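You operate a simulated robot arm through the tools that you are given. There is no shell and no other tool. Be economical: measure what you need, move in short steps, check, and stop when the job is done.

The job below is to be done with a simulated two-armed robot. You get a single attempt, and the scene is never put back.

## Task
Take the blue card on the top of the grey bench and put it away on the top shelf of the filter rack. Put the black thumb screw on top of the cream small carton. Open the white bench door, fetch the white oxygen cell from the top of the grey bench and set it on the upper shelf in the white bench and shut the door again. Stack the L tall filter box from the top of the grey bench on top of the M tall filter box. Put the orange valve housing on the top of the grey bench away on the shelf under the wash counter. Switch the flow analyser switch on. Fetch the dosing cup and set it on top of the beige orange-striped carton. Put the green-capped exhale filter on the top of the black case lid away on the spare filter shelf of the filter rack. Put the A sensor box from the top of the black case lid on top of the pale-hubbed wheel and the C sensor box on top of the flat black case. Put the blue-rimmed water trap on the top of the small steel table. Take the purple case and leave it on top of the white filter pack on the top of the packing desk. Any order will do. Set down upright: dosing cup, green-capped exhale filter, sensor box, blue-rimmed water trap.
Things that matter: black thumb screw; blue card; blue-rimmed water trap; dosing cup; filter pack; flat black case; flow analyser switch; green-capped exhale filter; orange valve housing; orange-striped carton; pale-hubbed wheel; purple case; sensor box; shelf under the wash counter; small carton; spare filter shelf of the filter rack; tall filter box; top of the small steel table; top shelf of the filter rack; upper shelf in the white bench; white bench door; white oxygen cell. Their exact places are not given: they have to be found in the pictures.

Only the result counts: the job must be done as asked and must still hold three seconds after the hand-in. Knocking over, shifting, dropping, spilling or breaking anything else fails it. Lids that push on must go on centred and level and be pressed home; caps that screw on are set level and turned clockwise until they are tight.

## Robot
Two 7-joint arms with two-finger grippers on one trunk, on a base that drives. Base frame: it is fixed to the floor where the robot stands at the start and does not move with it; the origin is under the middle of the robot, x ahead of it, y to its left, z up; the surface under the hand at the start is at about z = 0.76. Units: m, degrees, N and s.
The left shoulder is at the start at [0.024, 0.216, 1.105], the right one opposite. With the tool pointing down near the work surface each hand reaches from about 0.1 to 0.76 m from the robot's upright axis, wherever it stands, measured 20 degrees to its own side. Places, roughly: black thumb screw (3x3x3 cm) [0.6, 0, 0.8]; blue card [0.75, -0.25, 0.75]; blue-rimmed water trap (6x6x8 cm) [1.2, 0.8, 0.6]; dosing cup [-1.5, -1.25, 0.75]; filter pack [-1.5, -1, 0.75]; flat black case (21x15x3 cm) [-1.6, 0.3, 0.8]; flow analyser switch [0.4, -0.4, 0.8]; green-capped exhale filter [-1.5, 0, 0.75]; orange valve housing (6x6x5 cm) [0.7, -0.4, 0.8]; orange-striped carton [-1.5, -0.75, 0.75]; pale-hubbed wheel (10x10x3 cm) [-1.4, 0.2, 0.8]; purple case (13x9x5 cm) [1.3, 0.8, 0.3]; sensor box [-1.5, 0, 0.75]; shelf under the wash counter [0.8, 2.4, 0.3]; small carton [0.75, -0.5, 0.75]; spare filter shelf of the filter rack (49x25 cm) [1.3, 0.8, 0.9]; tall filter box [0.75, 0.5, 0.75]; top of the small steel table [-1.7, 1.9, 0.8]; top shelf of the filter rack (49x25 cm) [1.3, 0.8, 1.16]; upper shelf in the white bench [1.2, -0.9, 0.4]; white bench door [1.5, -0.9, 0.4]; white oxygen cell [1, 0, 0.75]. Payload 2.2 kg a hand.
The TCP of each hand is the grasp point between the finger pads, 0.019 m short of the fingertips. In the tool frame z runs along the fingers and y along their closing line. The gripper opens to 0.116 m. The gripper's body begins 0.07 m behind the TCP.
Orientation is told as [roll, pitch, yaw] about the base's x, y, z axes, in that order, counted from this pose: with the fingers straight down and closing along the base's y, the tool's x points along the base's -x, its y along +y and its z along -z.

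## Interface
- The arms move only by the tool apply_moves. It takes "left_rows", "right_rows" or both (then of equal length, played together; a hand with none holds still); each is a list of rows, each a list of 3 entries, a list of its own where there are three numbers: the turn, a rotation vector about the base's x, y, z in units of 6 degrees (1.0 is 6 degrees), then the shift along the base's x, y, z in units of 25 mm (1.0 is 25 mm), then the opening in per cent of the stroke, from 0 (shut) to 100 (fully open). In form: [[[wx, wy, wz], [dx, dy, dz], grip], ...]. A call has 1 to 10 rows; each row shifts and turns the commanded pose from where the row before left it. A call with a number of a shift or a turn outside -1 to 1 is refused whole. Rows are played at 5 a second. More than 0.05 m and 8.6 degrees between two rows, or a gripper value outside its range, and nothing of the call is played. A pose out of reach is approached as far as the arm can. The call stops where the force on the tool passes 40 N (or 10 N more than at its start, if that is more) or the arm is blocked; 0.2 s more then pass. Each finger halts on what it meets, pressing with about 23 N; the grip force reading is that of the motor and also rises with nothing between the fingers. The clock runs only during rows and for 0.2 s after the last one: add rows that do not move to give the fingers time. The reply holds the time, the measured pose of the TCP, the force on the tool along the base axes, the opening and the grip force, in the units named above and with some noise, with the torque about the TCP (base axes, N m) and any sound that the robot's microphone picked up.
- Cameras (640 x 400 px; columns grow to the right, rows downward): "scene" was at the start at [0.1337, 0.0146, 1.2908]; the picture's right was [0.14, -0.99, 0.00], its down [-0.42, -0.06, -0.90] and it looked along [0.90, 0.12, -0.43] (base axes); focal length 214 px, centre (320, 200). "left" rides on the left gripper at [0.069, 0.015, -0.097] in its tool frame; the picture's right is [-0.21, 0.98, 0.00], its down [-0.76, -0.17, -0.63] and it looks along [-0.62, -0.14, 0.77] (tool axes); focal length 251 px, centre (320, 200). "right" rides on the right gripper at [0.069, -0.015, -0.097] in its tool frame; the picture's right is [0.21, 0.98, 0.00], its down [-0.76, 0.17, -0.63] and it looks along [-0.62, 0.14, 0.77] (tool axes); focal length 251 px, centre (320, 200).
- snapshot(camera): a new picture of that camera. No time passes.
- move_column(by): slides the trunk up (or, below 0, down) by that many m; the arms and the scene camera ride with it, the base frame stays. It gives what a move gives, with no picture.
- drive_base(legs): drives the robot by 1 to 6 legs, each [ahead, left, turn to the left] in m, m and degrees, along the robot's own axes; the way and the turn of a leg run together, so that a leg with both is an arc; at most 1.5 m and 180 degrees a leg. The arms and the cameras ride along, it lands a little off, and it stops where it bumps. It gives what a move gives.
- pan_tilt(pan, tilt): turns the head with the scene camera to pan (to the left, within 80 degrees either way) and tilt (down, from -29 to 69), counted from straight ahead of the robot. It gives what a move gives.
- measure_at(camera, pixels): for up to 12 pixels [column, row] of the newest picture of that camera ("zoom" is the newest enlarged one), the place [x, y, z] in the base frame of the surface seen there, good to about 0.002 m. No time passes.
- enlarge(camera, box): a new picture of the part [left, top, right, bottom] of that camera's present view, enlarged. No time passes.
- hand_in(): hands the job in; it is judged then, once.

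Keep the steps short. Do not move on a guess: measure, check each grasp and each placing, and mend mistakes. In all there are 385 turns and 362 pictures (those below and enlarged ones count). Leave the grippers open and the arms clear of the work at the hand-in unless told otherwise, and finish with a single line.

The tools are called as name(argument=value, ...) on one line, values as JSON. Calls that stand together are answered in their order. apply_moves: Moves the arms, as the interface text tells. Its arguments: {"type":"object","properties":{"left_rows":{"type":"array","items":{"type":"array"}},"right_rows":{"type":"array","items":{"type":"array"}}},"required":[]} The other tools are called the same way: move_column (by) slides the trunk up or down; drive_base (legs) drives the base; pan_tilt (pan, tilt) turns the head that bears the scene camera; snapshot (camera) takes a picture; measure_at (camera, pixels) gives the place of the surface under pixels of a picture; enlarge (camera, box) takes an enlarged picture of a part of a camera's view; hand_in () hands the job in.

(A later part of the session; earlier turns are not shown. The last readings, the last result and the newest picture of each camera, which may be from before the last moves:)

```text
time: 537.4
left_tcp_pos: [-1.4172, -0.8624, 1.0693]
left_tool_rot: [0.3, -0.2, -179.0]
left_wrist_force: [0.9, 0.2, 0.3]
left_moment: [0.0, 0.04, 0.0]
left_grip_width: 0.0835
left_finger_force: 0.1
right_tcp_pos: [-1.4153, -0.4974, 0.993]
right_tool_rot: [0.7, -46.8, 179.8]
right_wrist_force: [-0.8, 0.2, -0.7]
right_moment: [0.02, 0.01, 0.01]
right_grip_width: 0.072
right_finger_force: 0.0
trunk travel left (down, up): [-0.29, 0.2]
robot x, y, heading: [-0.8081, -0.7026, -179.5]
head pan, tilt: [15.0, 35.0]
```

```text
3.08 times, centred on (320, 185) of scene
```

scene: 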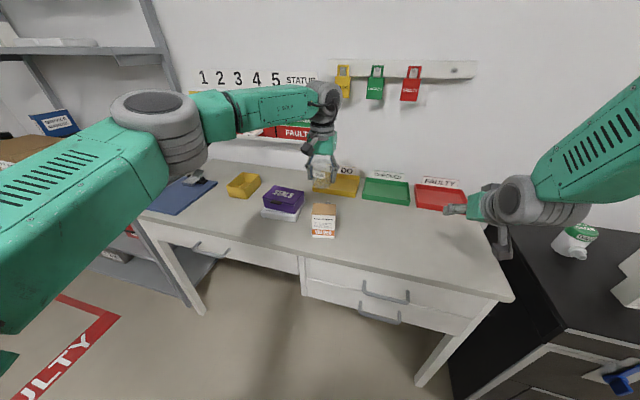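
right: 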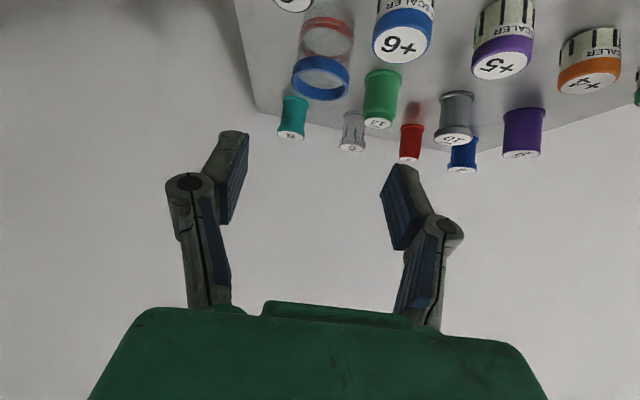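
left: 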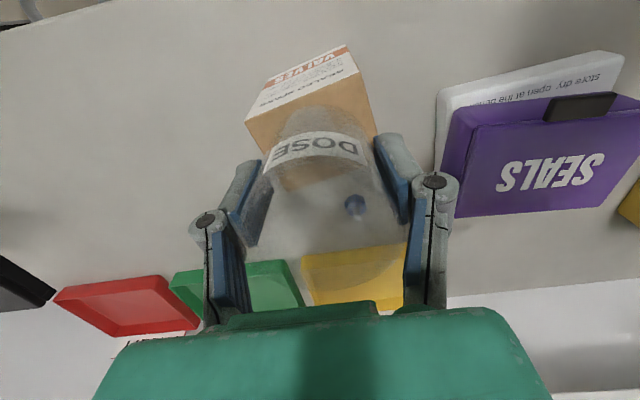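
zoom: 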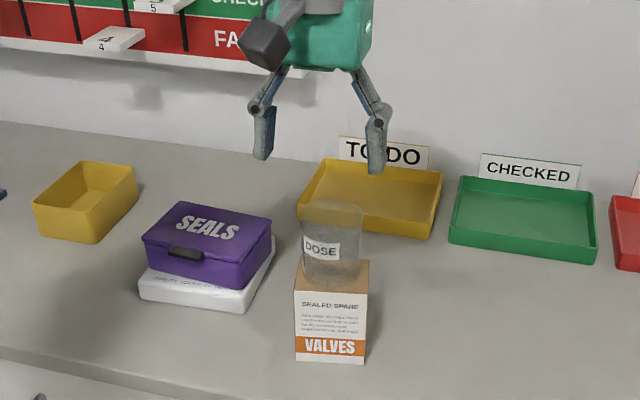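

Cup stands on the striped carton. Now the black case: back up and move right to face its lid.

drive_base(legs=[[-0.25, 0, 0], [0, -0.7, 0]])

pan_tilt(pan=0, tilt=35)

snapshot(camera="scene")

enlarge(camera="scene", box=[200, 120, 440, 270])

```text
time: 542.7
left_tcp_pos: [-1.1753, -0.1585, 1.0655]
left_tool_rot: [-0.2, -0.1, -178.9]
left_wrist_force: [-0.8, -0.6, -1.0]
left_moment: [0.07, -0.01, 0.01]
left_grip_width: 0.0834
left_finger_force: 0.1
right_tcp_pos: [-1.1754, 0.2072, 0.9951]
right_tool_rot: [0.0, -46.8, -179.5]
right_wrist_force: [0.2, -0.7, 0.6]
right_moment: [0.06, -0.01, -0.06]
right_grip_width: 0.0716
right_finger_force: 0.0
trunk travel left (down, up): [-0.29, 0.2]
robot x, y, heading: [-0.5625, 0.0085, -179.2]
head pan, tilt: [15.0, 35.0]
```

```text
time: 543.5
left_tcp_pos: [-1.1715, -0.1596, 1.0707]
left_tool_rot: [-0.2, -0.3, -178.8]
left_wrist_force: [0.2, 0.6, 0.0]
left_moment: [0.05, 0.03, 0.01]
left_grip_width: 0.0835
left_finger_force: 0.0
right_tcp_pos: [-1.171, 0.2069, 0.9982]
right_tool_rot: [0.3, -47.1, -179.6]
right_wrist_force: [-0.1, -0.6, 0.4]
right_moment: [0.05, 0.0, -0.05]
right_grip_width: 0.0721
right_finger_force: 0.1
trunk travel left (down, up): [-0.29, 0.2]
robot x, y, heading: [-0.5662, 0.0057, -179.1]
head pan, tilt: [0.0, 35.0]
```

```text
112 pictures are left
```

scene: 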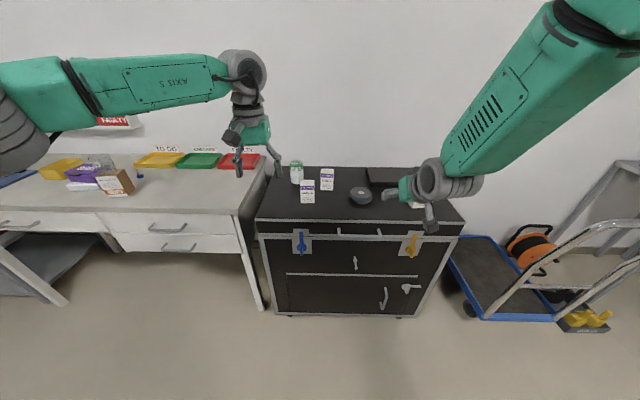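

```text
2.67 times, centred on (320, 195) of scene
```

zoom: 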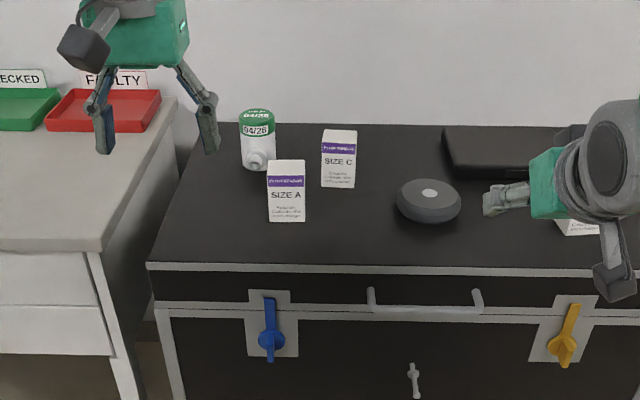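

Everything visible: sensor boxes A and C, wheel, flat case, green-capped filter. Measure them.

measure_at(camera="zoom", pixels=[[287, 167], [270, 178], [303, 178], [287, 215], [340, 136], [323, 147], [355, 147], [338, 182], [429, 193], [429, 215], [490, 145], [257, 118]])

measure_at(camera="zoom", pixels=[[257, 160], [262, 145], [243, 150], [274, 140], [400, 200], [458, 205], [430, 180], [450, 175], [450, 135], [540, 140], [350, 240], [480, 170]])

```text
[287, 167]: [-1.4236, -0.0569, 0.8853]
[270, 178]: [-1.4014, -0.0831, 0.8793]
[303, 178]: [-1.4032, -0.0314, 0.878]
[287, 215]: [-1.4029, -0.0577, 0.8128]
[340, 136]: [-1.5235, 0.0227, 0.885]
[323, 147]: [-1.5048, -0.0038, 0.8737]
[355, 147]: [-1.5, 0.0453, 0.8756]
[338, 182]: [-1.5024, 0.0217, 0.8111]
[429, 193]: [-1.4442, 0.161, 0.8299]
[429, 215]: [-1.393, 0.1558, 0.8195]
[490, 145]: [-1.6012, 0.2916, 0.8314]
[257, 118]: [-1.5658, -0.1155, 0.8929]
```

```text
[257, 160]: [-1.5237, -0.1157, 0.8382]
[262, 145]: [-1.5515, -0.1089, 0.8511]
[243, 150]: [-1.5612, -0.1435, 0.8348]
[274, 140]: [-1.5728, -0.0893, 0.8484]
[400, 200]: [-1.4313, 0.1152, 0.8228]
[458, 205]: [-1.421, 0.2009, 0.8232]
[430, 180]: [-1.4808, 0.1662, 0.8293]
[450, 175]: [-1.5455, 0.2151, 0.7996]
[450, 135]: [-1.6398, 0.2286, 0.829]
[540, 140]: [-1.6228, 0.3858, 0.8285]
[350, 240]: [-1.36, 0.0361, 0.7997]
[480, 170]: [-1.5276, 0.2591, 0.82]
```

Lid z 0.80. A at (-1.424,-0.057), C at (-1.524,0.021), wheel (-1.444,0.160) top 0.830, flat case top 0.829 around (-1.605,0.31). Un-tilt and raise the right hand, then drive in.

apply_moves(right_rows=[[[0, -0.8, 0], [0.5, 0.3, 1], 60], [[0, -0.8, 0], [0.5, 0.3, 1], 60], [[0, -0.8, 0], [0.5, 0.3, 1], 60], [[0, -0.8, 0], [0.5, 0.3, 1], 60], [[0, -0.8, 0], [0, 0.3, 1], 60], [[0, -0.8, 0], [0, 0, 1], 60], [[0, -0.8, 0], [0, 0, 1], 60], [[0, -0.8, 0], [0, 0, 0], 60], [[0, -0.8, 0], [0, 0, 0], 60], [[0, -0.6, 0], [0, 0, 0], 60]])

drive_base(legs=[[0.31, -0.17, 0]])

snapshot(camera="left")

snapshot(camera="scene")

```text
time: 545.7
left_tcp_pos: [-1.1707, -0.1446, 1.0714]
left_tool_rot: [0.5, -0.3, -179.0]
left_wrist_force: [0.2, 0.0, -0.1]
left_moment: [-0.03, -0.02, 0.0]
left_grip_width: 0.0831
left_finger_force: 0.0
right_tcp_pos: [-1.1222, 0.2599, 1.1698]
right_tool_rot: [1.0, -0.1, 179.9]
right_wrist_force: [0.4, -0.4, -0.8]
right_moment: [-0.04, 0.03, -0.01]
right_grip_width: 0.0696
right_finger_force: 0.1
trunk travel left (down, up): [-0.29, 0.2]
robot x, y, heading: [-0.5678, 0.0115, -179.5]
head pan, tilt: [0.0, 35.0]
```

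```text
time: 548.0
left_tcp_pos: [-1.4815, 0.0097, 1.07]
left_tool_rot: [-0.1, -0.3, -178.8]
left_wrist_force: [-0.8, -0.5, -0.9]
left_moment: [0.04, -0.02, -0.06]
left_grip_width: 0.0836
left_finger_force: 0.0
right_tcp_pos: [-1.4323, 0.4138, 1.1721]
right_tool_rot: [0.4, -0.3, -179.9]
right_wrist_force: [0.2, -0.4, 0.3]
right_moment: [0.04, -0.01, 0.01]
right_grip_width: 0.0697
right_finger_force: 0.2
trunk travel left (down, up): [-0.29, 0.2]
robot x, y, heading: [-0.8796, 0.1717, -179.2]
head pan, tilt: [0.0, 35.0]
```

```text
110 pictures are left
```

left: 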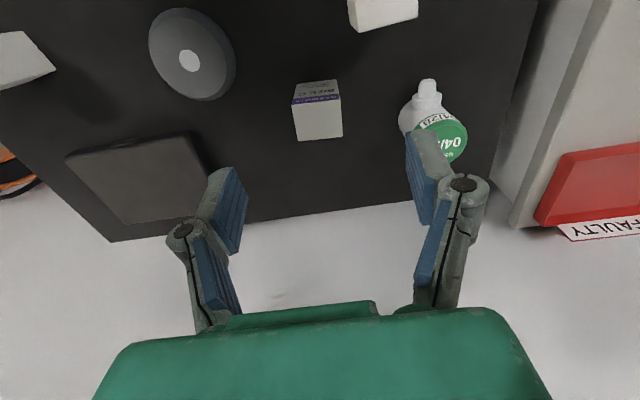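

```text
109 pictures are left
```

scene: 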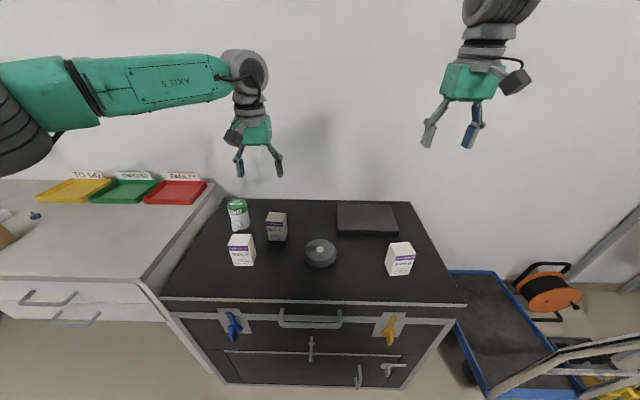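

Measure A, C, wheel hub and flat case more precisely.

measure_at(camera="left", pixels=[[296, 106], [342, 104], [298, 138], [342, 136], [190, 60], [155, 35], [232, 75], [165, 20], [75, 160], [190, 140], [205, 185], [115, 235]])

enlarge(camera="scene", box=[200, 180, 430, 290])

measure_at(camera="zoom", pixels=[[85, 160], [145, 157], [90, 185], [150, 180], [118, 170], [330, 192], [520, 185], [590, 190], [107, 80], [107, 58]])

```text
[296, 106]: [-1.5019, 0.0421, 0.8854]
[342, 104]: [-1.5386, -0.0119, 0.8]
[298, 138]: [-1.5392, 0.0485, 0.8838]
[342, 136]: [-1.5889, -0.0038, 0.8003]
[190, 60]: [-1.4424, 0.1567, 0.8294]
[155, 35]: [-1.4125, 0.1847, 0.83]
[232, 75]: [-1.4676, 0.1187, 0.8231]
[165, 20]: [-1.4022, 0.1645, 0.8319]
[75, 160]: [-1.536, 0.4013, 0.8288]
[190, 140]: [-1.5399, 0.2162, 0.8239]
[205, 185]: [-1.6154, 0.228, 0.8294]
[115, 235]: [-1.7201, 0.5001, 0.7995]
```

```text
2.78 times, centred on (315, 235) of scene
```

zoom: 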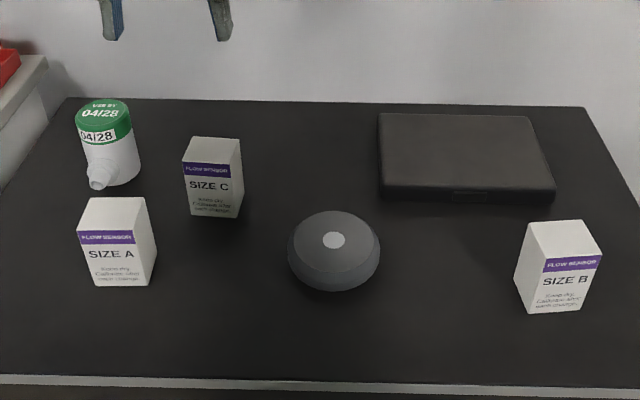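

```text
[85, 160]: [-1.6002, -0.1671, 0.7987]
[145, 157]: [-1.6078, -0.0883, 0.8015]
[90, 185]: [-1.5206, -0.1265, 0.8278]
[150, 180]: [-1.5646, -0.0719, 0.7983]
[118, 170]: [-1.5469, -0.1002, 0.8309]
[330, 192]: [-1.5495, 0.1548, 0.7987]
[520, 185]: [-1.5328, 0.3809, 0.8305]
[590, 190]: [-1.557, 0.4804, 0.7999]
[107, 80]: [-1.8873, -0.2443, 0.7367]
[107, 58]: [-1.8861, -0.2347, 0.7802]
```

measure_at(camera="zoom", pixels=[[96, 201], [142, 201], [83, 226], [130, 226], [113, 213], [150, 270], [155, 230], [334, 241], [334, 225], [296, 240], [372, 245], [334, 262]])

```text
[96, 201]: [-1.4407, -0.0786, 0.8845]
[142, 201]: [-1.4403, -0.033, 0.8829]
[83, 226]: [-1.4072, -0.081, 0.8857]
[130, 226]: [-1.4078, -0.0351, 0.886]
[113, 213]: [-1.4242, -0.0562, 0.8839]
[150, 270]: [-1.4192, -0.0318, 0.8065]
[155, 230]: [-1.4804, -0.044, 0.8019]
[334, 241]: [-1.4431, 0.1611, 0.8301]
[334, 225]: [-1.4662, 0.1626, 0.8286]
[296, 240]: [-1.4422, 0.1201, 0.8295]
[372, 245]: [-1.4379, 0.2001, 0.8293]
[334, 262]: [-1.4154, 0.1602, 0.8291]
```

A: centre (-1.424,-0.0565). Move the left hand above and down to z≈0.858.

apply_moves(left_rows=[[[0, 0, -0.2], [0.6, -0.7, -0.5], 72], [[0, 0, 0], [0.6, -0.7, -0.8], 72], [[0, 0, 0], [0.6, -0.7, -1], 72], [[0, 0, 0], [0.5, -0.55, -1], 72], [[0, 0, 0], [0, 0, -1], 72], [[0, 0, 0], [0, 0, -1], 72], [[0, 0, 0], [0, 0, 0], 72], [[0, 0, 0], [0, 0, 0], 72]])

snapshot(camera="left")

```text
time: 549.8
left_tcp_pos: [-1.4209, -0.0465, 0.9406]
left_tool_rot: [0.5, -0.5, -180.0]
left_wrist_force: [0.5, 0.5, -0.3]
left_moment: [0.0, -0.04, 0.02]
left_grip_width: 0.0835
left_finger_force: 0.1
right_tcp_pos: [-1.4306, 0.4227, 1.172]
right_tool_rot: [1.0, -0.4, -179.9]
right_wrist_force: [0.2, 0.7, 0.1]
right_moment: [-0.03, 0.02, 0.01]
right_grip_width: 0.0696
right_finger_force: 0.1
trunk travel left (down, up): [-0.29, 0.2]
robot x, y, heading: [-0.8734, 0.1755, -179.1]
head pan, tilt: [0.0, 35.0]
```

```text
107 pictures are left
```

left: 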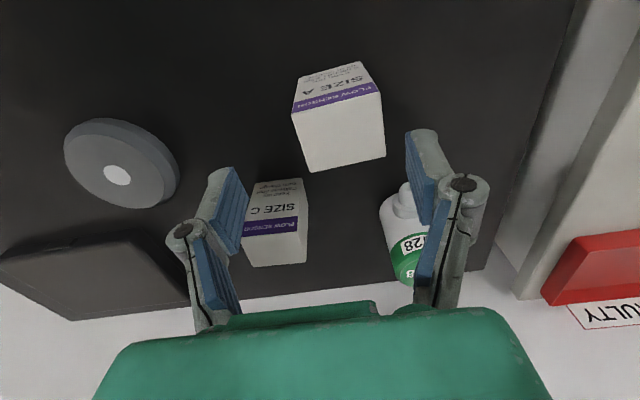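

Shift -10 mm in y, descend to 0.858, close.

apply_moves(left_rows=[[[0, 0, 0], [-0.1, -0.4, -0.5], 72], [[0, 0, 0], [0, 0, -1], 72], [[0, 0, 0], [0, 0, -1], 72], [[0, 0, 0], [0, 0, -0.8], 72], [[0, 0, 0], [0, 0, 0], 72], [[0, 0, 0], [0, 0, 0], 0], [[0, 0, 0], [0, 0, 0], 0], [[0, 0, 0], [0, 0, 0], 0]])

snapshot(camera="left")

```text
time: 551.5
left_tcp_pos: [-1.4245, -0.0564, 0.8585]
left_tool_rot: [0.6, -0.6, -179.9]
left_wrist_force: [-0.1, -4.7, 12.0]
left_moment: [0.05, 0.01, -0.03]
left_grip_width: 0.0544
left_finger_force: 23.1
right_tcp_pos: [-1.4274, 0.4242, 1.173]
right_tool_rot: [1.1, -0.4, -179.8]
right_wrist_force: [-0.7, 0.7, 0.2]
right_moment: [0.01, -0.03, -0.03]
right_grip_width: 0.0698
right_finger_force: 0.2
trunk travel left (down, up): [-0.29, 0.2]
robot x, y, heading: [-0.8762, 0.1792, -179.2]
head pan, tilt: [0.0, 35.0]
```

```text
106 pictures are left
```

left: 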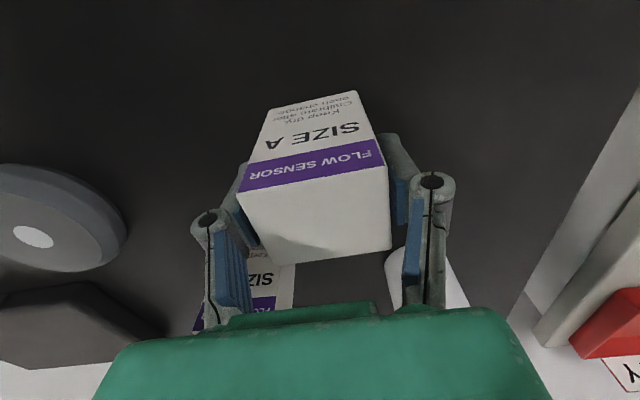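

Gripped A. Lift 11 cm and carry to the wheel.

apply_moves(left_rows=[[[0, 0, 0], [0, 0, 0.5], 0], [[0, 0, 0], [0, 0, 1], 0], [[0, 0, 0], [0, 0, 1], 0], [[0, 0, 0], [0, 0, 1], 0], [[0, 0, 0], [0, 0, 1], 0], [[0, 0, 0], [0, 1, 0], 0], [[0, 0, 0], [0, 1, 0], 0], [[0, 0, 0], [0, 1, 0], 0], [[0, 0, 0], [0, 1, 0], 0], [[0, 0, 0], [0, 1, 0], 0]])

apply_moves(left_rows=[[[0, 0, 0], [-0.2, 1, 0], 0], [[0, 0, 0], [-0.2, 1, 0], 0], [[0, 0, 0], [-0.2, 1, 0], 0], [[0, 0, 0], [-0.14, 0.68, 0], 0], [[0, 0, 0], [0, 0, 0], 0], [[0, 0, 0], [0, 0, 0], 0], [[0, 0, 0], [0, 0, 0], 0]])

snapshot(camera="left")

enlarge(camera="scene", box=[220, 140, 420, 290])

```text
time: 553.8
left_tcp_pos: [-1.425, 0.0681, 0.9706]
left_tool_rot: [0.7, -0.4, -179.9]
left_wrist_force: [0.7, -0.1, -0.6]
left_moment: [-0.02, -0.01, -0.03]
left_grip_width: 0.0541
left_finger_force: 22.9
right_tcp_pos: [-1.4286, 0.4228, 1.172]
right_tool_rot: [1.1, -0.5, -179.7]
right_wrist_force: [-0.7, 0.0, -0.1]
right_moment: [-0.02, -0.01, -0.02]
right_grip_width: 0.0697
right_finger_force: 0.1
trunk travel left (down, up): [-0.29, 0.2]
robot x, y, heading: [-0.8773, 0.1753, -179.4]
head pan, tilt: [0.0, 35.0]
```

```text
time: 555.4
left_tcp_pos: [-1.4421, 0.1607, 0.9702]
left_tool_rot: [0.7, -0.5, -179.9]
left_wrist_force: [-0.3, 0.4, -0.4]
left_moment: [-0.01, -0.01, -0.02]
left_grip_width: 0.0542
left_finger_force: 23.2
right_tcp_pos: [-1.4296, 0.4223, 1.1714]
right_tool_rot: [1.1, -0.5, -179.9]
right_wrist_force: [-0.5, -0.7, 0.1]
right_moment: [0.0, 0.0, 0.02]
right_grip_width: 0.0695
right_finger_force: 0.1
trunk travel left (down, up): [-0.29, 0.2]
robot x, y, heading: [-0.8754, 0.1753, -179.1]
head pan, tilt: [0.0, 35.0]
```

```text
105 pictures are left
```

left: 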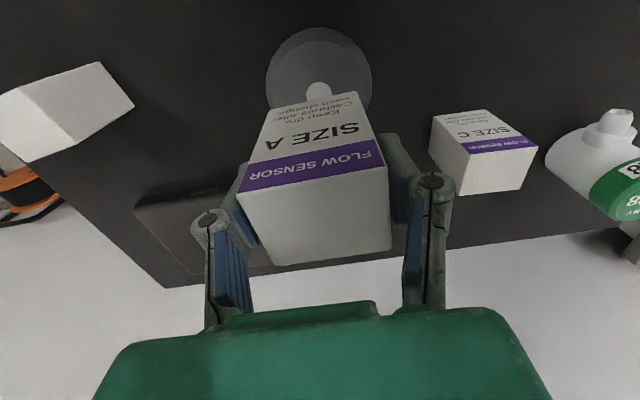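

```text
2.67 times, centred on (320, 215) of scene
```

zoom: 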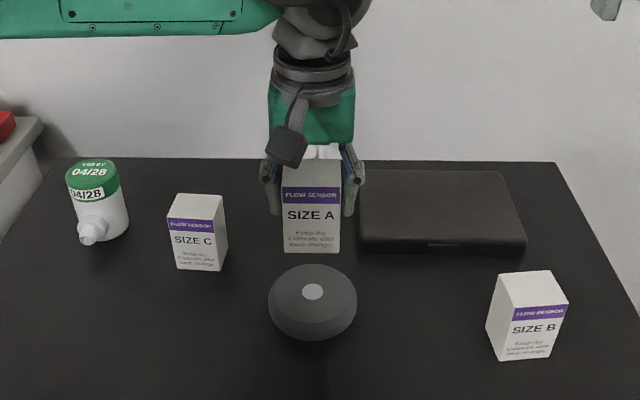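

Over the wheel. Level slightly and lower to contact.

apply_moves(left_rows=[[[0.12, -0.08, 0], [0, 0, -0.8], 0], [[0, 0, 0], [0, 0, -0.8], 0], [[0, 0, 0], [0, 0, -0.8], 0], [[0, 0, 0], [0, 0, -0.5], 0], [[0, 0, 0], [0, 0, -0.2], 0], [[0, 0, 0], [0, 0, -0.12], 0], [[0, 0, 0], [0, 0, -0.08], 0], [[0, 0, 0], [0, 0, 0], 0]])

enlarge(camera="scene", box=[260, 170, 400, 280])

```text
time: 557.1
left_tcp_pos: [-1.4417, 0.1606, 0.8893]
left_tool_rot: [-0.2, -0.1, -179.9]
left_wrist_force: [-1.1, 0.1, 7.4]
left_moment: [-0.27, 0.22, -0.03]
left_grip_width: 0.0541
left_finger_force: 22.8
right_tcp_pos: [-1.4284, 0.423, 1.1724]
right_tool_rot: [1.0, -0.5, -179.9]
right_wrist_force: [0.1, 0.5, -0.5]
right_moment: [0.01, 0.03, 0.02]
right_grip_width: 0.0696
right_finger_force: 0.1
trunk travel left (down, up): [-0.29, 0.2]
robot x, y, heading: [-0.8788, 0.1741, -179.2]
head pan, tilt: [0.0, 35.0]
```

```text
3.64 times, centred on (330, 225) of scene
```

zoom: 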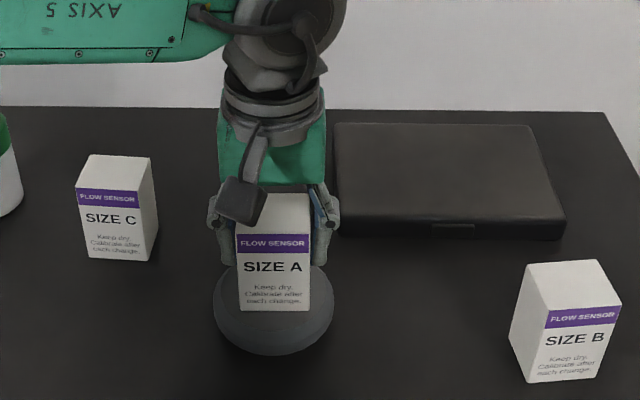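

Contact (7 N), centred. Open and rise.

apply_moves(left_rows=[[[0, 0, 0], [0, 0, 0], 60], [[0, 0, 0], [0, 0, 0], 72], [[0, 0, 0], [0, 0, 0.8], 72], [[0, 0, 0], [0, 0, 1], 72], [[0, 0, 0], [0, 0, 1], 72], [[0, 0, 0], [0, 0, 1], 72], [[0, 0, 0], [0, -1, 0.5], 72], [[0, 0, 0], [-0.8, -1, 0], 72], [[0, 0, 0], [-0.8, -1, 0], 72], [[0, 0, 0], [-0.8, -1, 0], 72]])

apply_moves(left_rows=[[[0, 0, 0], [-0.7, -1, 0], 72], [[0, 0, 0], [0, -0.6, 0], 72], [[0, 0, 0], [0, 0, 0], 72], [[0, 0, 0], [0, 0, 0], 72]])

snapshot(camera="left")

enlarge(camera="scene", box=[220, 150, 420, 290])

```text
time: 559.4
left_tcp_pos: [-1.5039, 0.0586, 0.995]
left_tool_rot: [-0.2, 0.0, -180.0]
left_wrist_force: [0.2, -0.5, 0.3]
left_moment: [-0.02, -0.01, -0.02]
left_grip_width: 0.0835
left_finger_force: 0.0
right_tcp_pos: [-1.43, 0.422, 1.1731]
right_tool_rot: [1.0, -0.4, -179.9]
right_wrist_force: [0.5, -0.2, -0.4]
right_moment: [0.02, -0.02, -0.01]
right_grip_width: 0.0695
right_finger_force: 0.0
trunk travel left (down, up): [-0.29, 0.2]
robot x, y, heading: [-0.879, 0.1767, -179.3]
head pan, tilt: [0.0, 35.0]
```

```text
time: 560.4
left_tcp_pos: [-1.5208, 0.0191, 0.9965]
left_tool_rot: [-0.2, 0.1, -180.0]
left_wrist_force: [0.4, 1.5, 0.2]
left_moment: [0.0, 0.01, -0.03]
left_grip_width: 0.0836
left_finger_force: 0.1
right_tcp_pos: [-1.4305, 0.4216, 1.1712]
right_tool_rot: [1.0, -0.4, -179.9]
right_wrist_force: [0.0, -0.7, 1.1]
right_moment: [0.0, 0.01, 0.01]
right_grip_width: 0.0698
right_finger_force: 0.1
trunk travel left (down, up): [-0.29, 0.2]
robot x, y, heading: [-0.8796, 0.1731, -179.3]
head pan, tilt: [0.0, 35.0]
```

```text
102 pictures are left
```

left: 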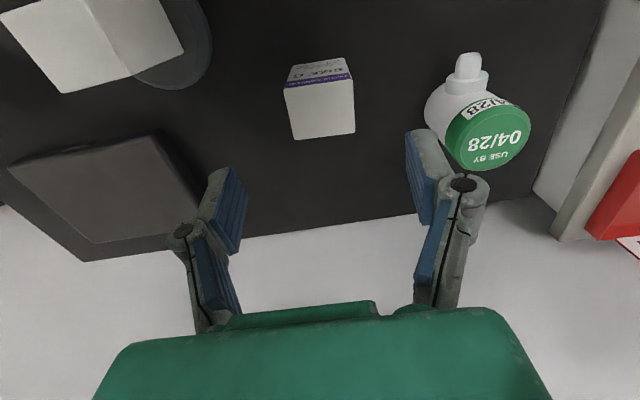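

```text
2.86 times, centred on (320, 220) of scene
```

zoom: 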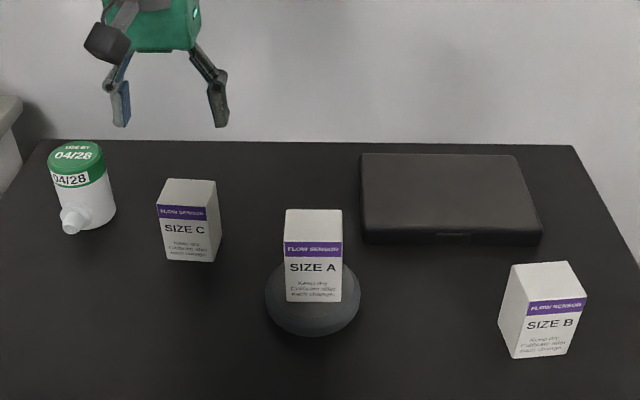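

A stands on the wheel. Measure C's top and the flat case's top.

measure_at(camera="left", pixels=[[289, 93], [350, 84], [294, 136], [353, 130], [322, 110], [25, 165], [150, 140], [190, 215], [95, 238], [435, 150], [430, 110], [490, 140]])

```text
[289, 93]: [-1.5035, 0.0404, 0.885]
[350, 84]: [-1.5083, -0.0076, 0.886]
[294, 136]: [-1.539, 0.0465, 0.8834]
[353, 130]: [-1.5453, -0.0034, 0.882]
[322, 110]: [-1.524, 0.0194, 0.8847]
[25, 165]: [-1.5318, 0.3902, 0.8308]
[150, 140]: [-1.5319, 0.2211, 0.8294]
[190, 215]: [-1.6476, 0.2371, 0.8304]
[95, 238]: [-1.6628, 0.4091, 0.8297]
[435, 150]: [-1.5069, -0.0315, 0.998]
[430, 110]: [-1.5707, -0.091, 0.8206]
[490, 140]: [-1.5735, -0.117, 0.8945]
```

C: centre (-1.524,0.019), turned about -6°. Align and grasp.

apply_moves(left_rows=[[[0, 0, -0.9], [-0.1, 0, -0.8], 72], [[0, 0, 0], [0, 0, -1], 72], [[0, 0, 0], [0, 0, -1], 72], [[0, 0, 0], [0, 0, -1], 72], [[0, 0, 0], [0, 0, -1], 72], [[0, 0, 0], [0, 0, -0.72], 72], [[0, 0, 0], [0, 0, 0], 72], [[0, 0, 0], [0, 0, 0], 0], [[0, 0, 0], [0, 0, 0], 0], [[0, 0, 0], [0, 0, 0], 0]])

snapshot(camera="left")

```text
time: 562.5
left_tcp_pos: [-1.5217, 0.0197, 0.8576]
left_tool_rot: [-0.2, -0.1, 174.6]
left_wrist_force: [0.0, -0.3, -0.7]
left_moment: [-0.01, 0.03, -0.01]
left_grip_width: 0.0543
left_finger_force: 22.7
right_tcp_pos: [-1.4292, 0.4224, 1.1728]
right_tool_rot: [1.0, -0.5, -179.9]
right_wrist_force: [0.7, 0.5, 0.0]
right_moment: [-0.01, -0.01, -0.03]
right_grip_width: 0.0694
right_finger_force: 0.1
trunk travel left (down, up): [-0.29, 0.2]
robot x, y, heading: [-0.8762, 0.1743, -179.4]
head pan, tilt: [0.0, 35.0]
```

```text
100 pictures are left
```

left: 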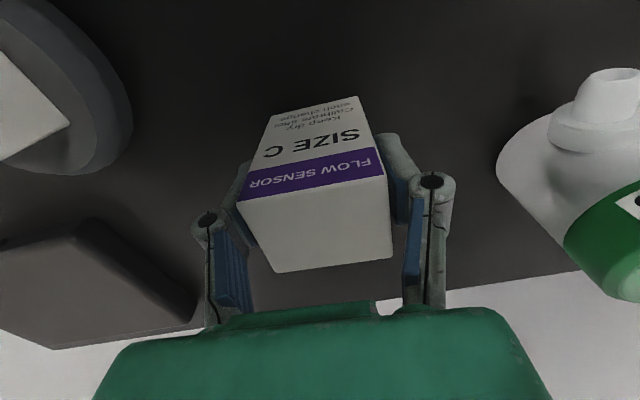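

Gripped C. Lift to z≈1.03, drive 0.2 m right, then move over the flat case.

apply_moves(left_rows=[[[0, 0, 0], [0, 0, 0.6], 0], [[0, 0, 0], [0, 0, 1], 0], [[0, 0, 0], [0, 0, 1], 0], [[0, 0, 0], [0, 0, 1], 0], [[0, 0, 0], [0, 0, 1], 0], [[0, 0, 0], [0, 0, 1], 0], [[0, 0, 0], [0, 0, 1], 0], [[0, 0, 0], [0, 0, 0], 0]])

drive_base(legs=[[0, -0.22, 0]])

apply_moves(left_rows=[[[0, 0, 0], [-0.5, 0.6, 0], 0], [[0, 0, 0], [-0.5, 0.6, 0], 0], [[0, 0, 0], [-0.6, 0.6, 0], 0], [[0, 0, 0], [-0.6, 0.6, 0], 0], [[0, 0, 0], [-0.6, 0.5, 0], 0], [[0, 0, 0], [0, 0, 0], 0], [[0, 0, 0], [0, 0, 0], 0]])

snapshot(camera="left")

```text
time: 564.4
left_tcp_pos: [-1.5242, 0.0193, 1.0227]
left_tool_rot: [-0.2, 0.0, 174.6]
left_wrist_force: [-0.7, -0.3, -1.6]
left_moment: [0.01, 0.0, -0.01]
left_grip_width: 0.0543
left_finger_force: 22.7
right_tcp_pos: [-1.4295, 0.4228, 1.1732]
right_tool_rot: [1.0, -0.4, -180.0]
right_wrist_force: [0.0, 0.8, 0.3]
right_moment: [0.01, -0.02, -0.04]
right_grip_width: 0.0696
right_finger_force: 0.0
trunk travel left (down, up): [-0.29, 0.2]
robot x, y, heading: [-0.8793, 0.1727, -179.6]
head pan, tilt: [0.0, 35.0]
```

```text
time: 566.0
left_tcp_pos: [-1.5264, 0.2409, 1.0229]
left_tool_rot: [0.0, 0.0, 174.6]
left_wrist_force: [-0.3, 0.0, -1.2]
left_moment: [-0.02, 0.0, 0.01]
left_grip_width: 0.0543
left_finger_force: 22.9
right_tcp_pos: [-1.432, 0.6447, 1.1719]
right_tool_rot: [1.0, -0.5, -179.9]
right_wrist_force: [-0.4, 0.3, -0.1]
right_moment: [-0.02, 0.04, -0.01]
right_grip_width: 0.0695
right_finger_force: 0.0
trunk travel left (down, up): [-0.29, 0.2]
robot x, y, heading: [-0.8821, 0.3946, -179.4]
head pan, tilt: [0.0, 35.0]
```

```text
time: 567.6
left_tcp_pos: [-1.5733, 0.2977, 1.0256]
left_tool_rot: [0.0, -0.2, 174.5]
left_wrist_force: [-0.3, 0.1, -0.9]
left_moment: [0.02, 0.0, 0.0]
left_grip_width: 0.0542
left_finger_force: 23.2
left hand out of reach, approached as far as the arm can: row 4, 5
right_tcp_pos: [-1.4284, 0.6431, 1.1755]
right_tool_rot: [1.1, -0.7, -179.9]
right_wrist_force: [-0.3, 0.3, 0.2]
right_moment: [-0.02, 0.01, -0.05]
right_grip_width: 0.0696
right_finger_force: 0.1
trunk travel left (down, up): [-0.29, 0.2]
robot x, y, heading: [-0.8794, 0.3929, -179.1]
head pan, tilt: [0.0, 35.0]
```

```text
99 pictures are left
```

left: 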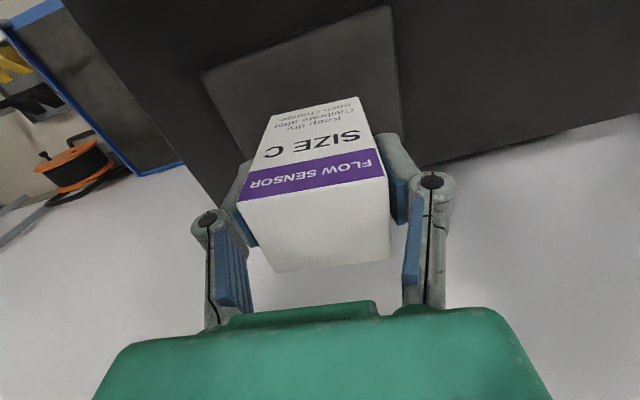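

C is over the flat case, well inside. Lower it.

apply_moves(left_rows=[[[0, 0, 0], [0, 0.4, -1], 0], [[0, 0, 0], [0, 0, -1], 0], [[0, 0, 0], [-0.2, 0, -1], 0], [[0, 0, 0], [-0.2, 0, -1], 0], [[0, 0, 0], [0, 0, -0.8], 0], [[0, 0, 0], [0, 0, -0.3], 0], [[0, 0, 0], [0, 0, 0], 0], [[0, 0, 0], [0, 0, 0], 0]])

enlarge(camera="scene", box=[180, 150, 400, 290])

```text
time: 569.4
left_tcp_pos: [-1.5753, 0.3078, 0.9056]
left_tool_rot: [-0.1, -0.2, 174.6]
left_wrist_force: [0.7, 0.5, -0.6]
left_moment: [0.01, 0.02, -0.01]
left_grip_width: 0.0543
left_finger_force: 23.2
left hand out of reach, approached as far as the arm can: row 4
right_tcp_pos: [-1.4284, 0.6439, 1.1735]
right_tool_rot: [1.1, -0.8, -179.9]
right_wrist_force: [0.5, 0.1, -0.5]
right_moment: [0.01, 0.0, 0.01]
right_grip_width: 0.0694
right_finger_force: 0.0
trunk travel left (down, up): [-0.29, 0.2]
robot x, y, heading: [-0.8777, 0.3935, -178.9]
head pan, tilt: [0.0, 35.0]
```

```text
2.86 times, centred on (290, 220) of scene
```

zoom: 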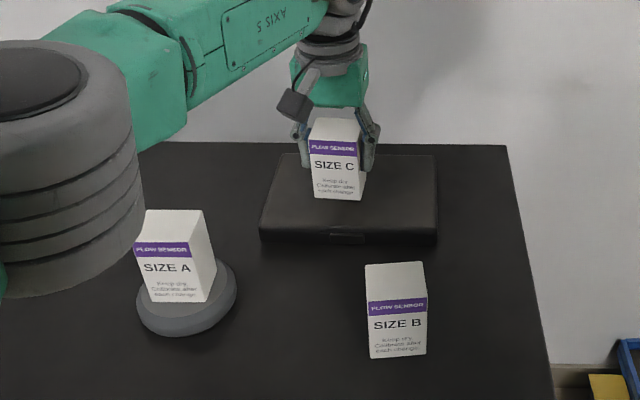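

Lower the last 18 mm gently.

apply_moves(left_rows=[[[0, 0, 0], [0, 0, -0.4], 0], [[0, 0, 0], [0, 0, -0.2], 0], [[0, 0, 0], [0, 0, -0.1], 0], [[0, 0, 0], [0, 0, -0.06], 0], [[0, 0, 0], [0, 0, 0], 0]])

```text
time: 570.6
left_tcp_pos: [-1.5742, 0.3089, 0.8878]
left_tool_rot: [-0.1, -0.1, 174.6]
left_wrist_force: [-1.2, -0.7, 1.1]
left_moment: [0.1, -0.02, -0.03]
left_grip_width: 0.0541
left_finger_force: 23.4
right_tcp_pos: [-1.4282, 0.6447, 1.1744]
right_tool_rot: [1.1, -0.7, -179.9]
right_wrist_force: [0.4, -0.1, 0.0]
right_moment: [0.0, 0.01, 0.02]
right_grip_width: 0.0695
right_finger_force: 0.0
trunk travel left (down, up): [-0.29, 0.2]
robot x, y, heading: [-0.8799, 0.3942, -179.3]
head pan, tilt: [0.0, 35.0]
```

apply_moves(left_rows=[[[0, 0, 0], [0, 0, -0.05], 0], [[0, 0, 0], [0, 0, 0], 60], [[0, 0, 0], [0, 0, 0], 72], [[0, 0, 0], [0, 0, 0.8], 72], [[0, 0, 0], [0, 0, 1], 72], [[0, 0, 0], [0, 0, 1], 72], [[0, 0, 0], [0, 0, 1], 72], [[0, 0, 0], [0, 0, 1], 72], [[0, 0, 0], [0.8, 0, 0.5], 72], [[0, 0, 0], [0, 0, 0], 72]])

drive_base(legs=[[0, 0.4, 0]])

snapshot(camera="left")

snapshot(camera="scene")

```text
time: 572.8
left_tcp_pos: [-1.5671, 0.3128, 1.0228]
left_tool_rot: [-0.1, -0.1, 174.6]
left_wrist_force: [0.0, 0.0, -1.4]
left_moment: [0.01, 0.03, 0.0]
left_grip_width: 0.0833
left_finger_force: 0.1
left hand out of reach, approached as far as the arm can: row 8, 9
right_tcp_pos: [-1.4281, 0.6428, 1.1749]
right_tool_rot: [1.1, -0.7, -179.9]
right_wrist_force: [-0.6, 0.4, -0.9]
right_moment: [-0.01, 0.05, 0.02]
right_grip_width: 0.0694
right_finger_force: 0.0
trunk travel left (down, up): [-0.29, 0.2]
robot x, y, heading: [-0.8803, 0.3911, -179.3]
head pan, tilt: [0.0, 35.0]
```

```text
time: 575.3
left_tcp_pos: [-1.5625, -0.0866, 1.0226]
left_tool_rot: [0.0, -0.1, 174.5]
left_wrist_force: [-0.2, 0.6, -0.7]
left_moment: [0.0, 0.0, 0.01]
left_grip_width: 0.0835
left_finger_force: 0.0
right_tcp_pos: [-1.4229, 0.244, 1.1736]
right_tool_rot: [1.0, -0.7, -179.9]
right_wrist_force: [0.7, 0.6, -0.2]
right_moment: [0.0, -0.01, 0.01]
right_grip_width: 0.0695
right_finger_force: 0.1
trunk travel left (down, up): [-0.29, 0.2]
robot x, y, heading: [-0.8749, -0.0081, -179.2]
head pan, tilt: [0.0, 35.0]
```

```text
97 pictures are left
```

left: 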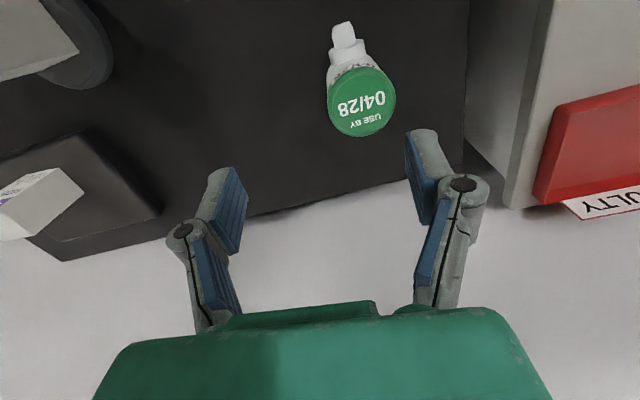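

```text
96 pictures are left
```

scene: 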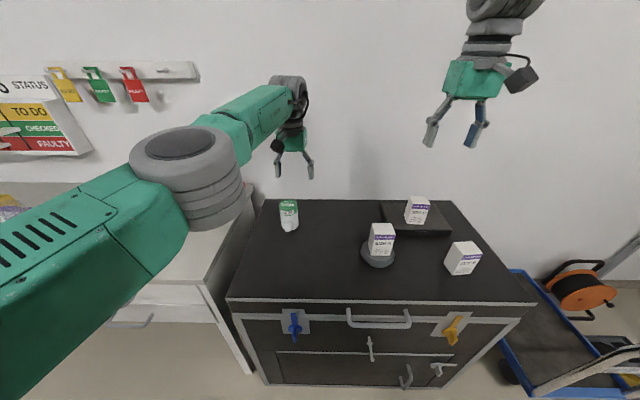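

C stands on the flat case. Last: the green-capped filter at (-1.568,-0.116). It must go on a low shelf, so grasp it with the hand tilted ~50°. Retract and tilt the left hand.

apply_moves(left_rows=[[[0, 0.8, 0.45], [1, 0, 0.3], 72], [[0, 0.8, 0.45], [1, 0, 0.3], 72], [[0, 0.8, 0], [1, 0, 0], 72], [[0, 0.8, 0], [1, 0, 0], 72], [[0, 0.8, 0], [0.5, -0.2, 0], 72], [[0, 0.9, 0], [0, -0.2, 0], 72], [[0, 0.9, 0], [0, -0.2, 0], 72], [[0, 0.9, 0], [0, -0.2, 0], 72], [[0, 0.8, 0], [0, -0.2, 0], 72], [[0, 0.8, 0], [0, -0.2, 0], 72]])

snapshot(camera="left")

measure_at(camera="left", pixels=[[320, 60], [320, 80], [320, 100]])

```text
time: 577.5
left_tcp_pos: [-1.5954, -0.0786, 1.0529]
left_tool_rot: [2.3, -32.2, 175.8]
left_wrist_force: [0.0, 0.7, 0.3]
left_moment: [-0.03, 0.02, 0.0]
left_grip_width: 0.0836
left_finger_force: 0.1
left hand out of reach, approached as far as the arm can: row 1, 2, 3, 4, 5, 6, 7, 8
right_tcp_pos: [-1.4168, 0.242, 1.1774]
right_tool_rot: [0.9, -0.9, -179.9]
right_wrist_force: [-0.2, -0.7, 0.1]
right_moment: [0.01, 0.0, 0.01]
right_grip_width: 0.0696
right_finger_force: 0.0
trunk travel left (down, up): [-0.29, 0.2]
robot x, y, heading: [-0.877, -0.0011, -179.5]
head pan, tilt: [0.0, 35.0]
```

```text
95 pictures are left
```

left: 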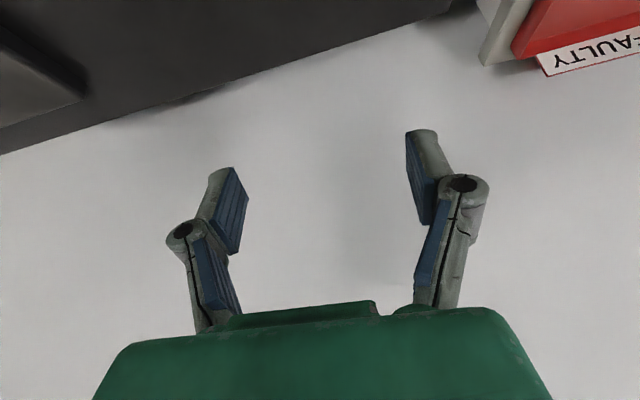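

```text
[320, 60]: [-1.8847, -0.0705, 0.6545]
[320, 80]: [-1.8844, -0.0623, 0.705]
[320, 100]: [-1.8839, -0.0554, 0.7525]
```

Arm stuck at a limit; back the base 0.25 m and continue the tilt.

drive_base(legs=[[-0.25, 0, 0]])

apply_moves(left_rows=[[[-0.3, 0.5, 0.5], [0.8, -0.2, 0], 72], [[0, 0.8, 0.2], [0.8, -0.2, 0], 72], [[0, 0.8, 0], [0, -0.4, -0.3], 72], [[0, 0.8, 0], [0, -0.4, -0.5], 72], [[0, 0.2, 0], [0, -0.3, -0.8], 72], [[0, 0, 0], [0, 0, -1], 72], [[0, 0, 0], [0, 0, -1], 72], [[0, 0, 0], [0, 0, 0], 72]])

snapshot(camera="left")

snapshot(camera="scene")

```text
time: 579.4
left_tcp_pos: [-1.3444, -0.0738, 1.0521]
left_tool_rot: [2.4, -31.8, 175.5]
left_wrist_force: [0.3, 1.3, 0.2]
left_moment: [0.0, 0.01, -0.03]
left_grip_width: 0.0836
left_finger_force: 0.1
right_tcp_pos: [-1.1671, 0.2468, 1.1753]
right_tool_rot: [1.1, -0.9, -180.0]
right_wrist_force: [0.4, -0.5, 0.7]
right_moment: [0.02, 0.01, 0.01]
right_grip_width: 0.0693
right_finger_force: 0.0
trunk travel left (down, up): [-0.29, 0.2]
robot x, y, heading: [-0.6255, -0.0043, -179.2]
head pan, tilt: [0.0, 35.0]
```

```text
time: 581.2
left_tcp_pos: [-1.3002, -0.1119, 0.9658]
left_tool_rot: [5.5, -50.7, 178.0]
left_wrist_force: [-0.1, -0.1, -0.3]
left_moment: [-0.03, 0.01, -0.03]
left_grip_width: 0.0837
left_finger_force: 0.1
right_tcp_pos: [-1.1609, 0.2459, 1.1785]
right_tool_rot: [1.0, -1.2, -180.1]
right_wrist_force: [0.4, 0.5, -0.5]
right_moment: [0.01, -0.02, -0.02]
right_grip_width: 0.0695
right_finger_force: 0.0
trunk travel left (down, up): [-0.29, 0.2]
robot x, y, heading: [-0.6256, -0.0024, -179.6]
head pan, tilt: [0.0, 35.0]
```

```text
94 pictures are left
```

left: 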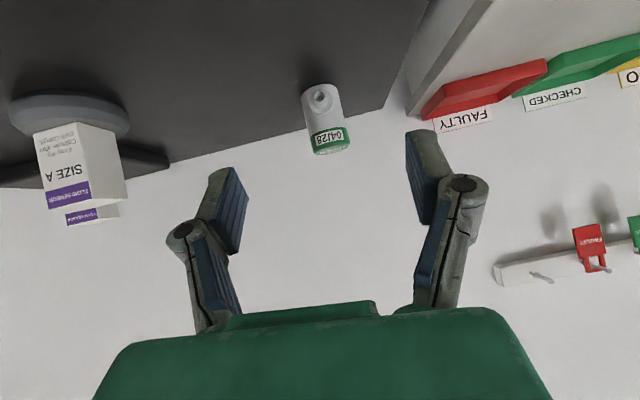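

```text
93 pictures are left
```

scene: 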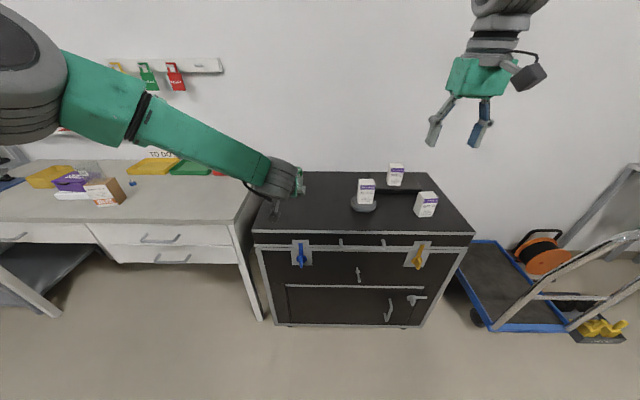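

Measure the filter from this view.

measure_at(camera="left", pixels=[[304, 115], [345, 110], [312, 148], [349, 143], [330, 125], [332, 152], [319, 95], [310, 130], [347, 128]])

enlarge(camera="left", box=[270, 60, 390, 180])

```text
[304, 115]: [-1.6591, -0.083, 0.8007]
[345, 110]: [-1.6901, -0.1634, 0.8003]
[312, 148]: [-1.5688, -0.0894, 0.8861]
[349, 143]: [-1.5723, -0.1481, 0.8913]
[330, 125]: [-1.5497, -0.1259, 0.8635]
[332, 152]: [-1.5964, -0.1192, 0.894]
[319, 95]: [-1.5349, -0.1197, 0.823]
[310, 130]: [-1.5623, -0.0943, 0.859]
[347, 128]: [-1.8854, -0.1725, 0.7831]
```

```text
3.33 times, centred on (330, 120) of left
```

zoom: 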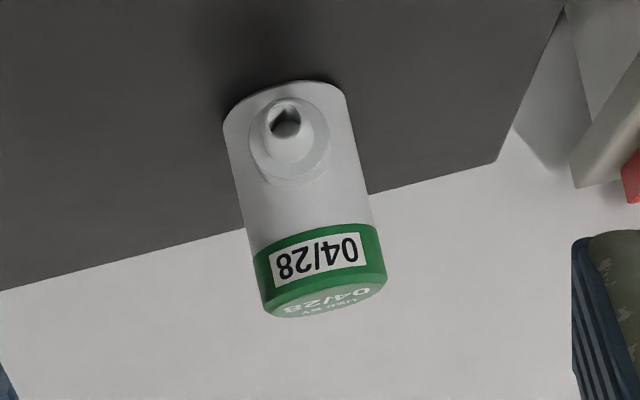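

Filter axis ≈(-1.576,-0.118), cap dia 59 mm. Correct the hand's orientation and drive 0.2 m ahead.

apply_moves(left_rows=[[[0.58, 0, -0.38], [0, -0.2, 0], 75], [[0, 0, 0], [0, 0, 0], 75]])

drive_base(legs=[[0.19, 0, 0]])

apply_moves(left_rows=[[[0, 0, 0], [0, 0, 0], 75], [[0, 0, 0], [0, 0, 0], 75], [[0, 0, 0], [0, 0, 0], 75]])

snapshot(camera="left")

```text
time: 581.8
left_tcp_pos: [-1.2992, -0.1173, 0.9663]
left_tool_rot: [-0.2, -50.6, -179.9]
left_wrist_force: [0.3, 0.1, -0.1]
left_moment: [0.0, 0.0, 0.01]
left_grip_width: 0.0869
left_finger_force: 0.0
right_tcp_pos: [-1.1616, 0.2454, 1.1785]
right_tool_rot: [1.0, -1.1, -180.0]
right_wrist_force: [-0.6, 0.2, -0.3]
right_moment: [0.04, -0.02, 0.0]
right_grip_width: 0.0697
right_finger_force: 0.1
trunk travel left (down, up): [-0.29, 0.2]
robot x, y, heading: [-0.6245, -0.0022, -179.3]
head pan, tilt: [0.0, 35.0]
```

```text
time: 583.3
left_tcp_pos: [-1.4921, -0.116, 0.9649]
left_tool_rot: [0.0, -50.7, 179.8]
left_wrist_force: [0.0, -1.2, -0.7]
left_moment: [0.03, -0.01, 0.04]
left_grip_width: 0.0871
left_finger_force: 0.1
right_tcp_pos: [-1.3528, 0.2458, 1.1784]
right_tool_rot: [1.0, -1.1, 179.9]
right_wrist_force: [-0.7, -0.2, 0.1]
right_moment: [-0.01, -0.04, 0.01]
right_grip_width: 0.0697
right_finger_force: 0.1
trunk travel left (down, up): [-0.29, 0.2]
robot x, y, heading: [-0.816, -0.003, -179.6]
head pan, tilt: [0.0, 35.0]
```

```text
time: 584.1
left_tcp_pos: [-1.4894, -0.1177, 0.9682]
left_tool_rot: [0.0, -50.8, 179.8]
left_wrist_force: [0.0, -0.7, -0.3]
left_moment: [-0.02, 0.01, 0.0]
left_grip_width: 0.0867
left_finger_force: 0.1
right_tcp_pos: [-1.3491, 0.2452, 1.1798]
right_tool_rot: [1.0, -1.3, 179.9]
right_wrist_force: [-0.2, -0.1, 1.0]
right_moment: [-0.04, -0.01, 0.01]
right_grip_width: 0.0699
right_finger_force: 0.0
trunk travel left (down, up): [-0.29, 0.2]
robot x, y, heading: [-0.8167, -0.0067, -179.4]
head pan, tilt: [0.0, 35.0]
```

```text
91 pictures are left
```

left: 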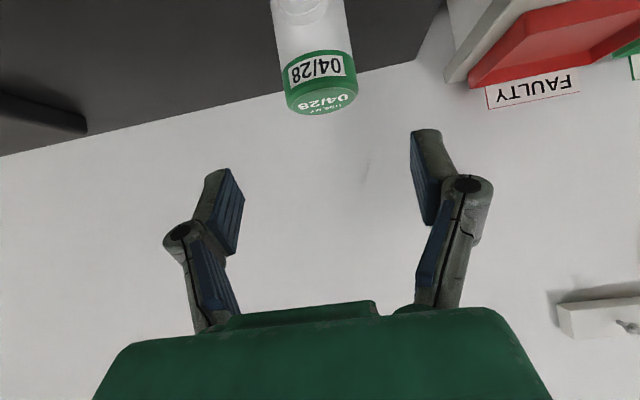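

Centred in y. Advance down onto it in two stages.

apply_moves(left_rows=[[[0, 0, 0], [-0.5, 0, -0.8], 75], [[0, 0, 0], [-0.5, 0, -0.8], 75], [[0, 0, 0], [-0.6, 0, -0.8], 75], [[0, 0, 0], [0, 0, 0], 75], [[0, 0, 0], [0, 0, 0], 75]])

snapshot(camera="left")

enlarge(camera="scene", box=[200, 130, 340, 250])

```text
time: 585.3
left_tcp_pos: [-1.5284, -0.1166, 0.9078]
left_tool_rot: [0.1, -50.9, 179.9]
left_wrist_force: [-0.1, 0.0, 0.3]
left_moment: [0.07, 0.0, 0.01]
left_grip_width: 0.0871
left_finger_force: 0.1
right_tcp_pos: [-1.3495, 0.246, 1.1796]
right_tool_rot: [1.0, -1.1, 179.9]
right_wrist_force: [0.4, 0.3, 0.5]
right_moment: [0.03, 0.01, -0.01]
right_grip_width: 0.0694
right_finger_force: 0.0
trunk travel left (down, up): [-0.29, 0.2]
robot x, y, heading: [-0.8135, -0.0056, -179.1]
head pan, tilt: [0.0, 35.0]
```

```text
90 pictures are left
```

left: 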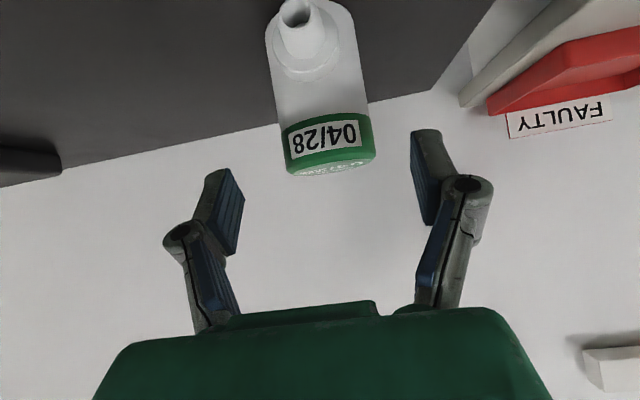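

```text
3.33 times, centred on (270, 190) of scene
```

zoom: 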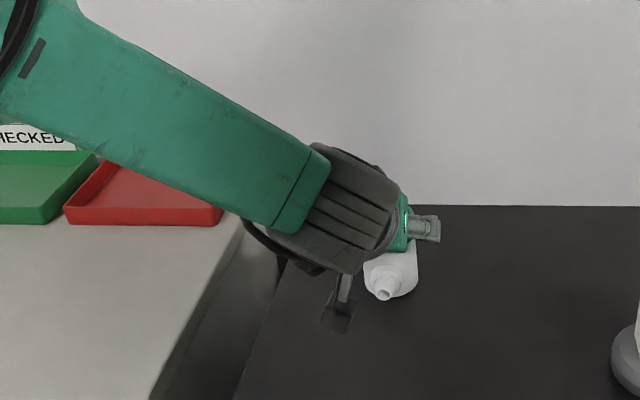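

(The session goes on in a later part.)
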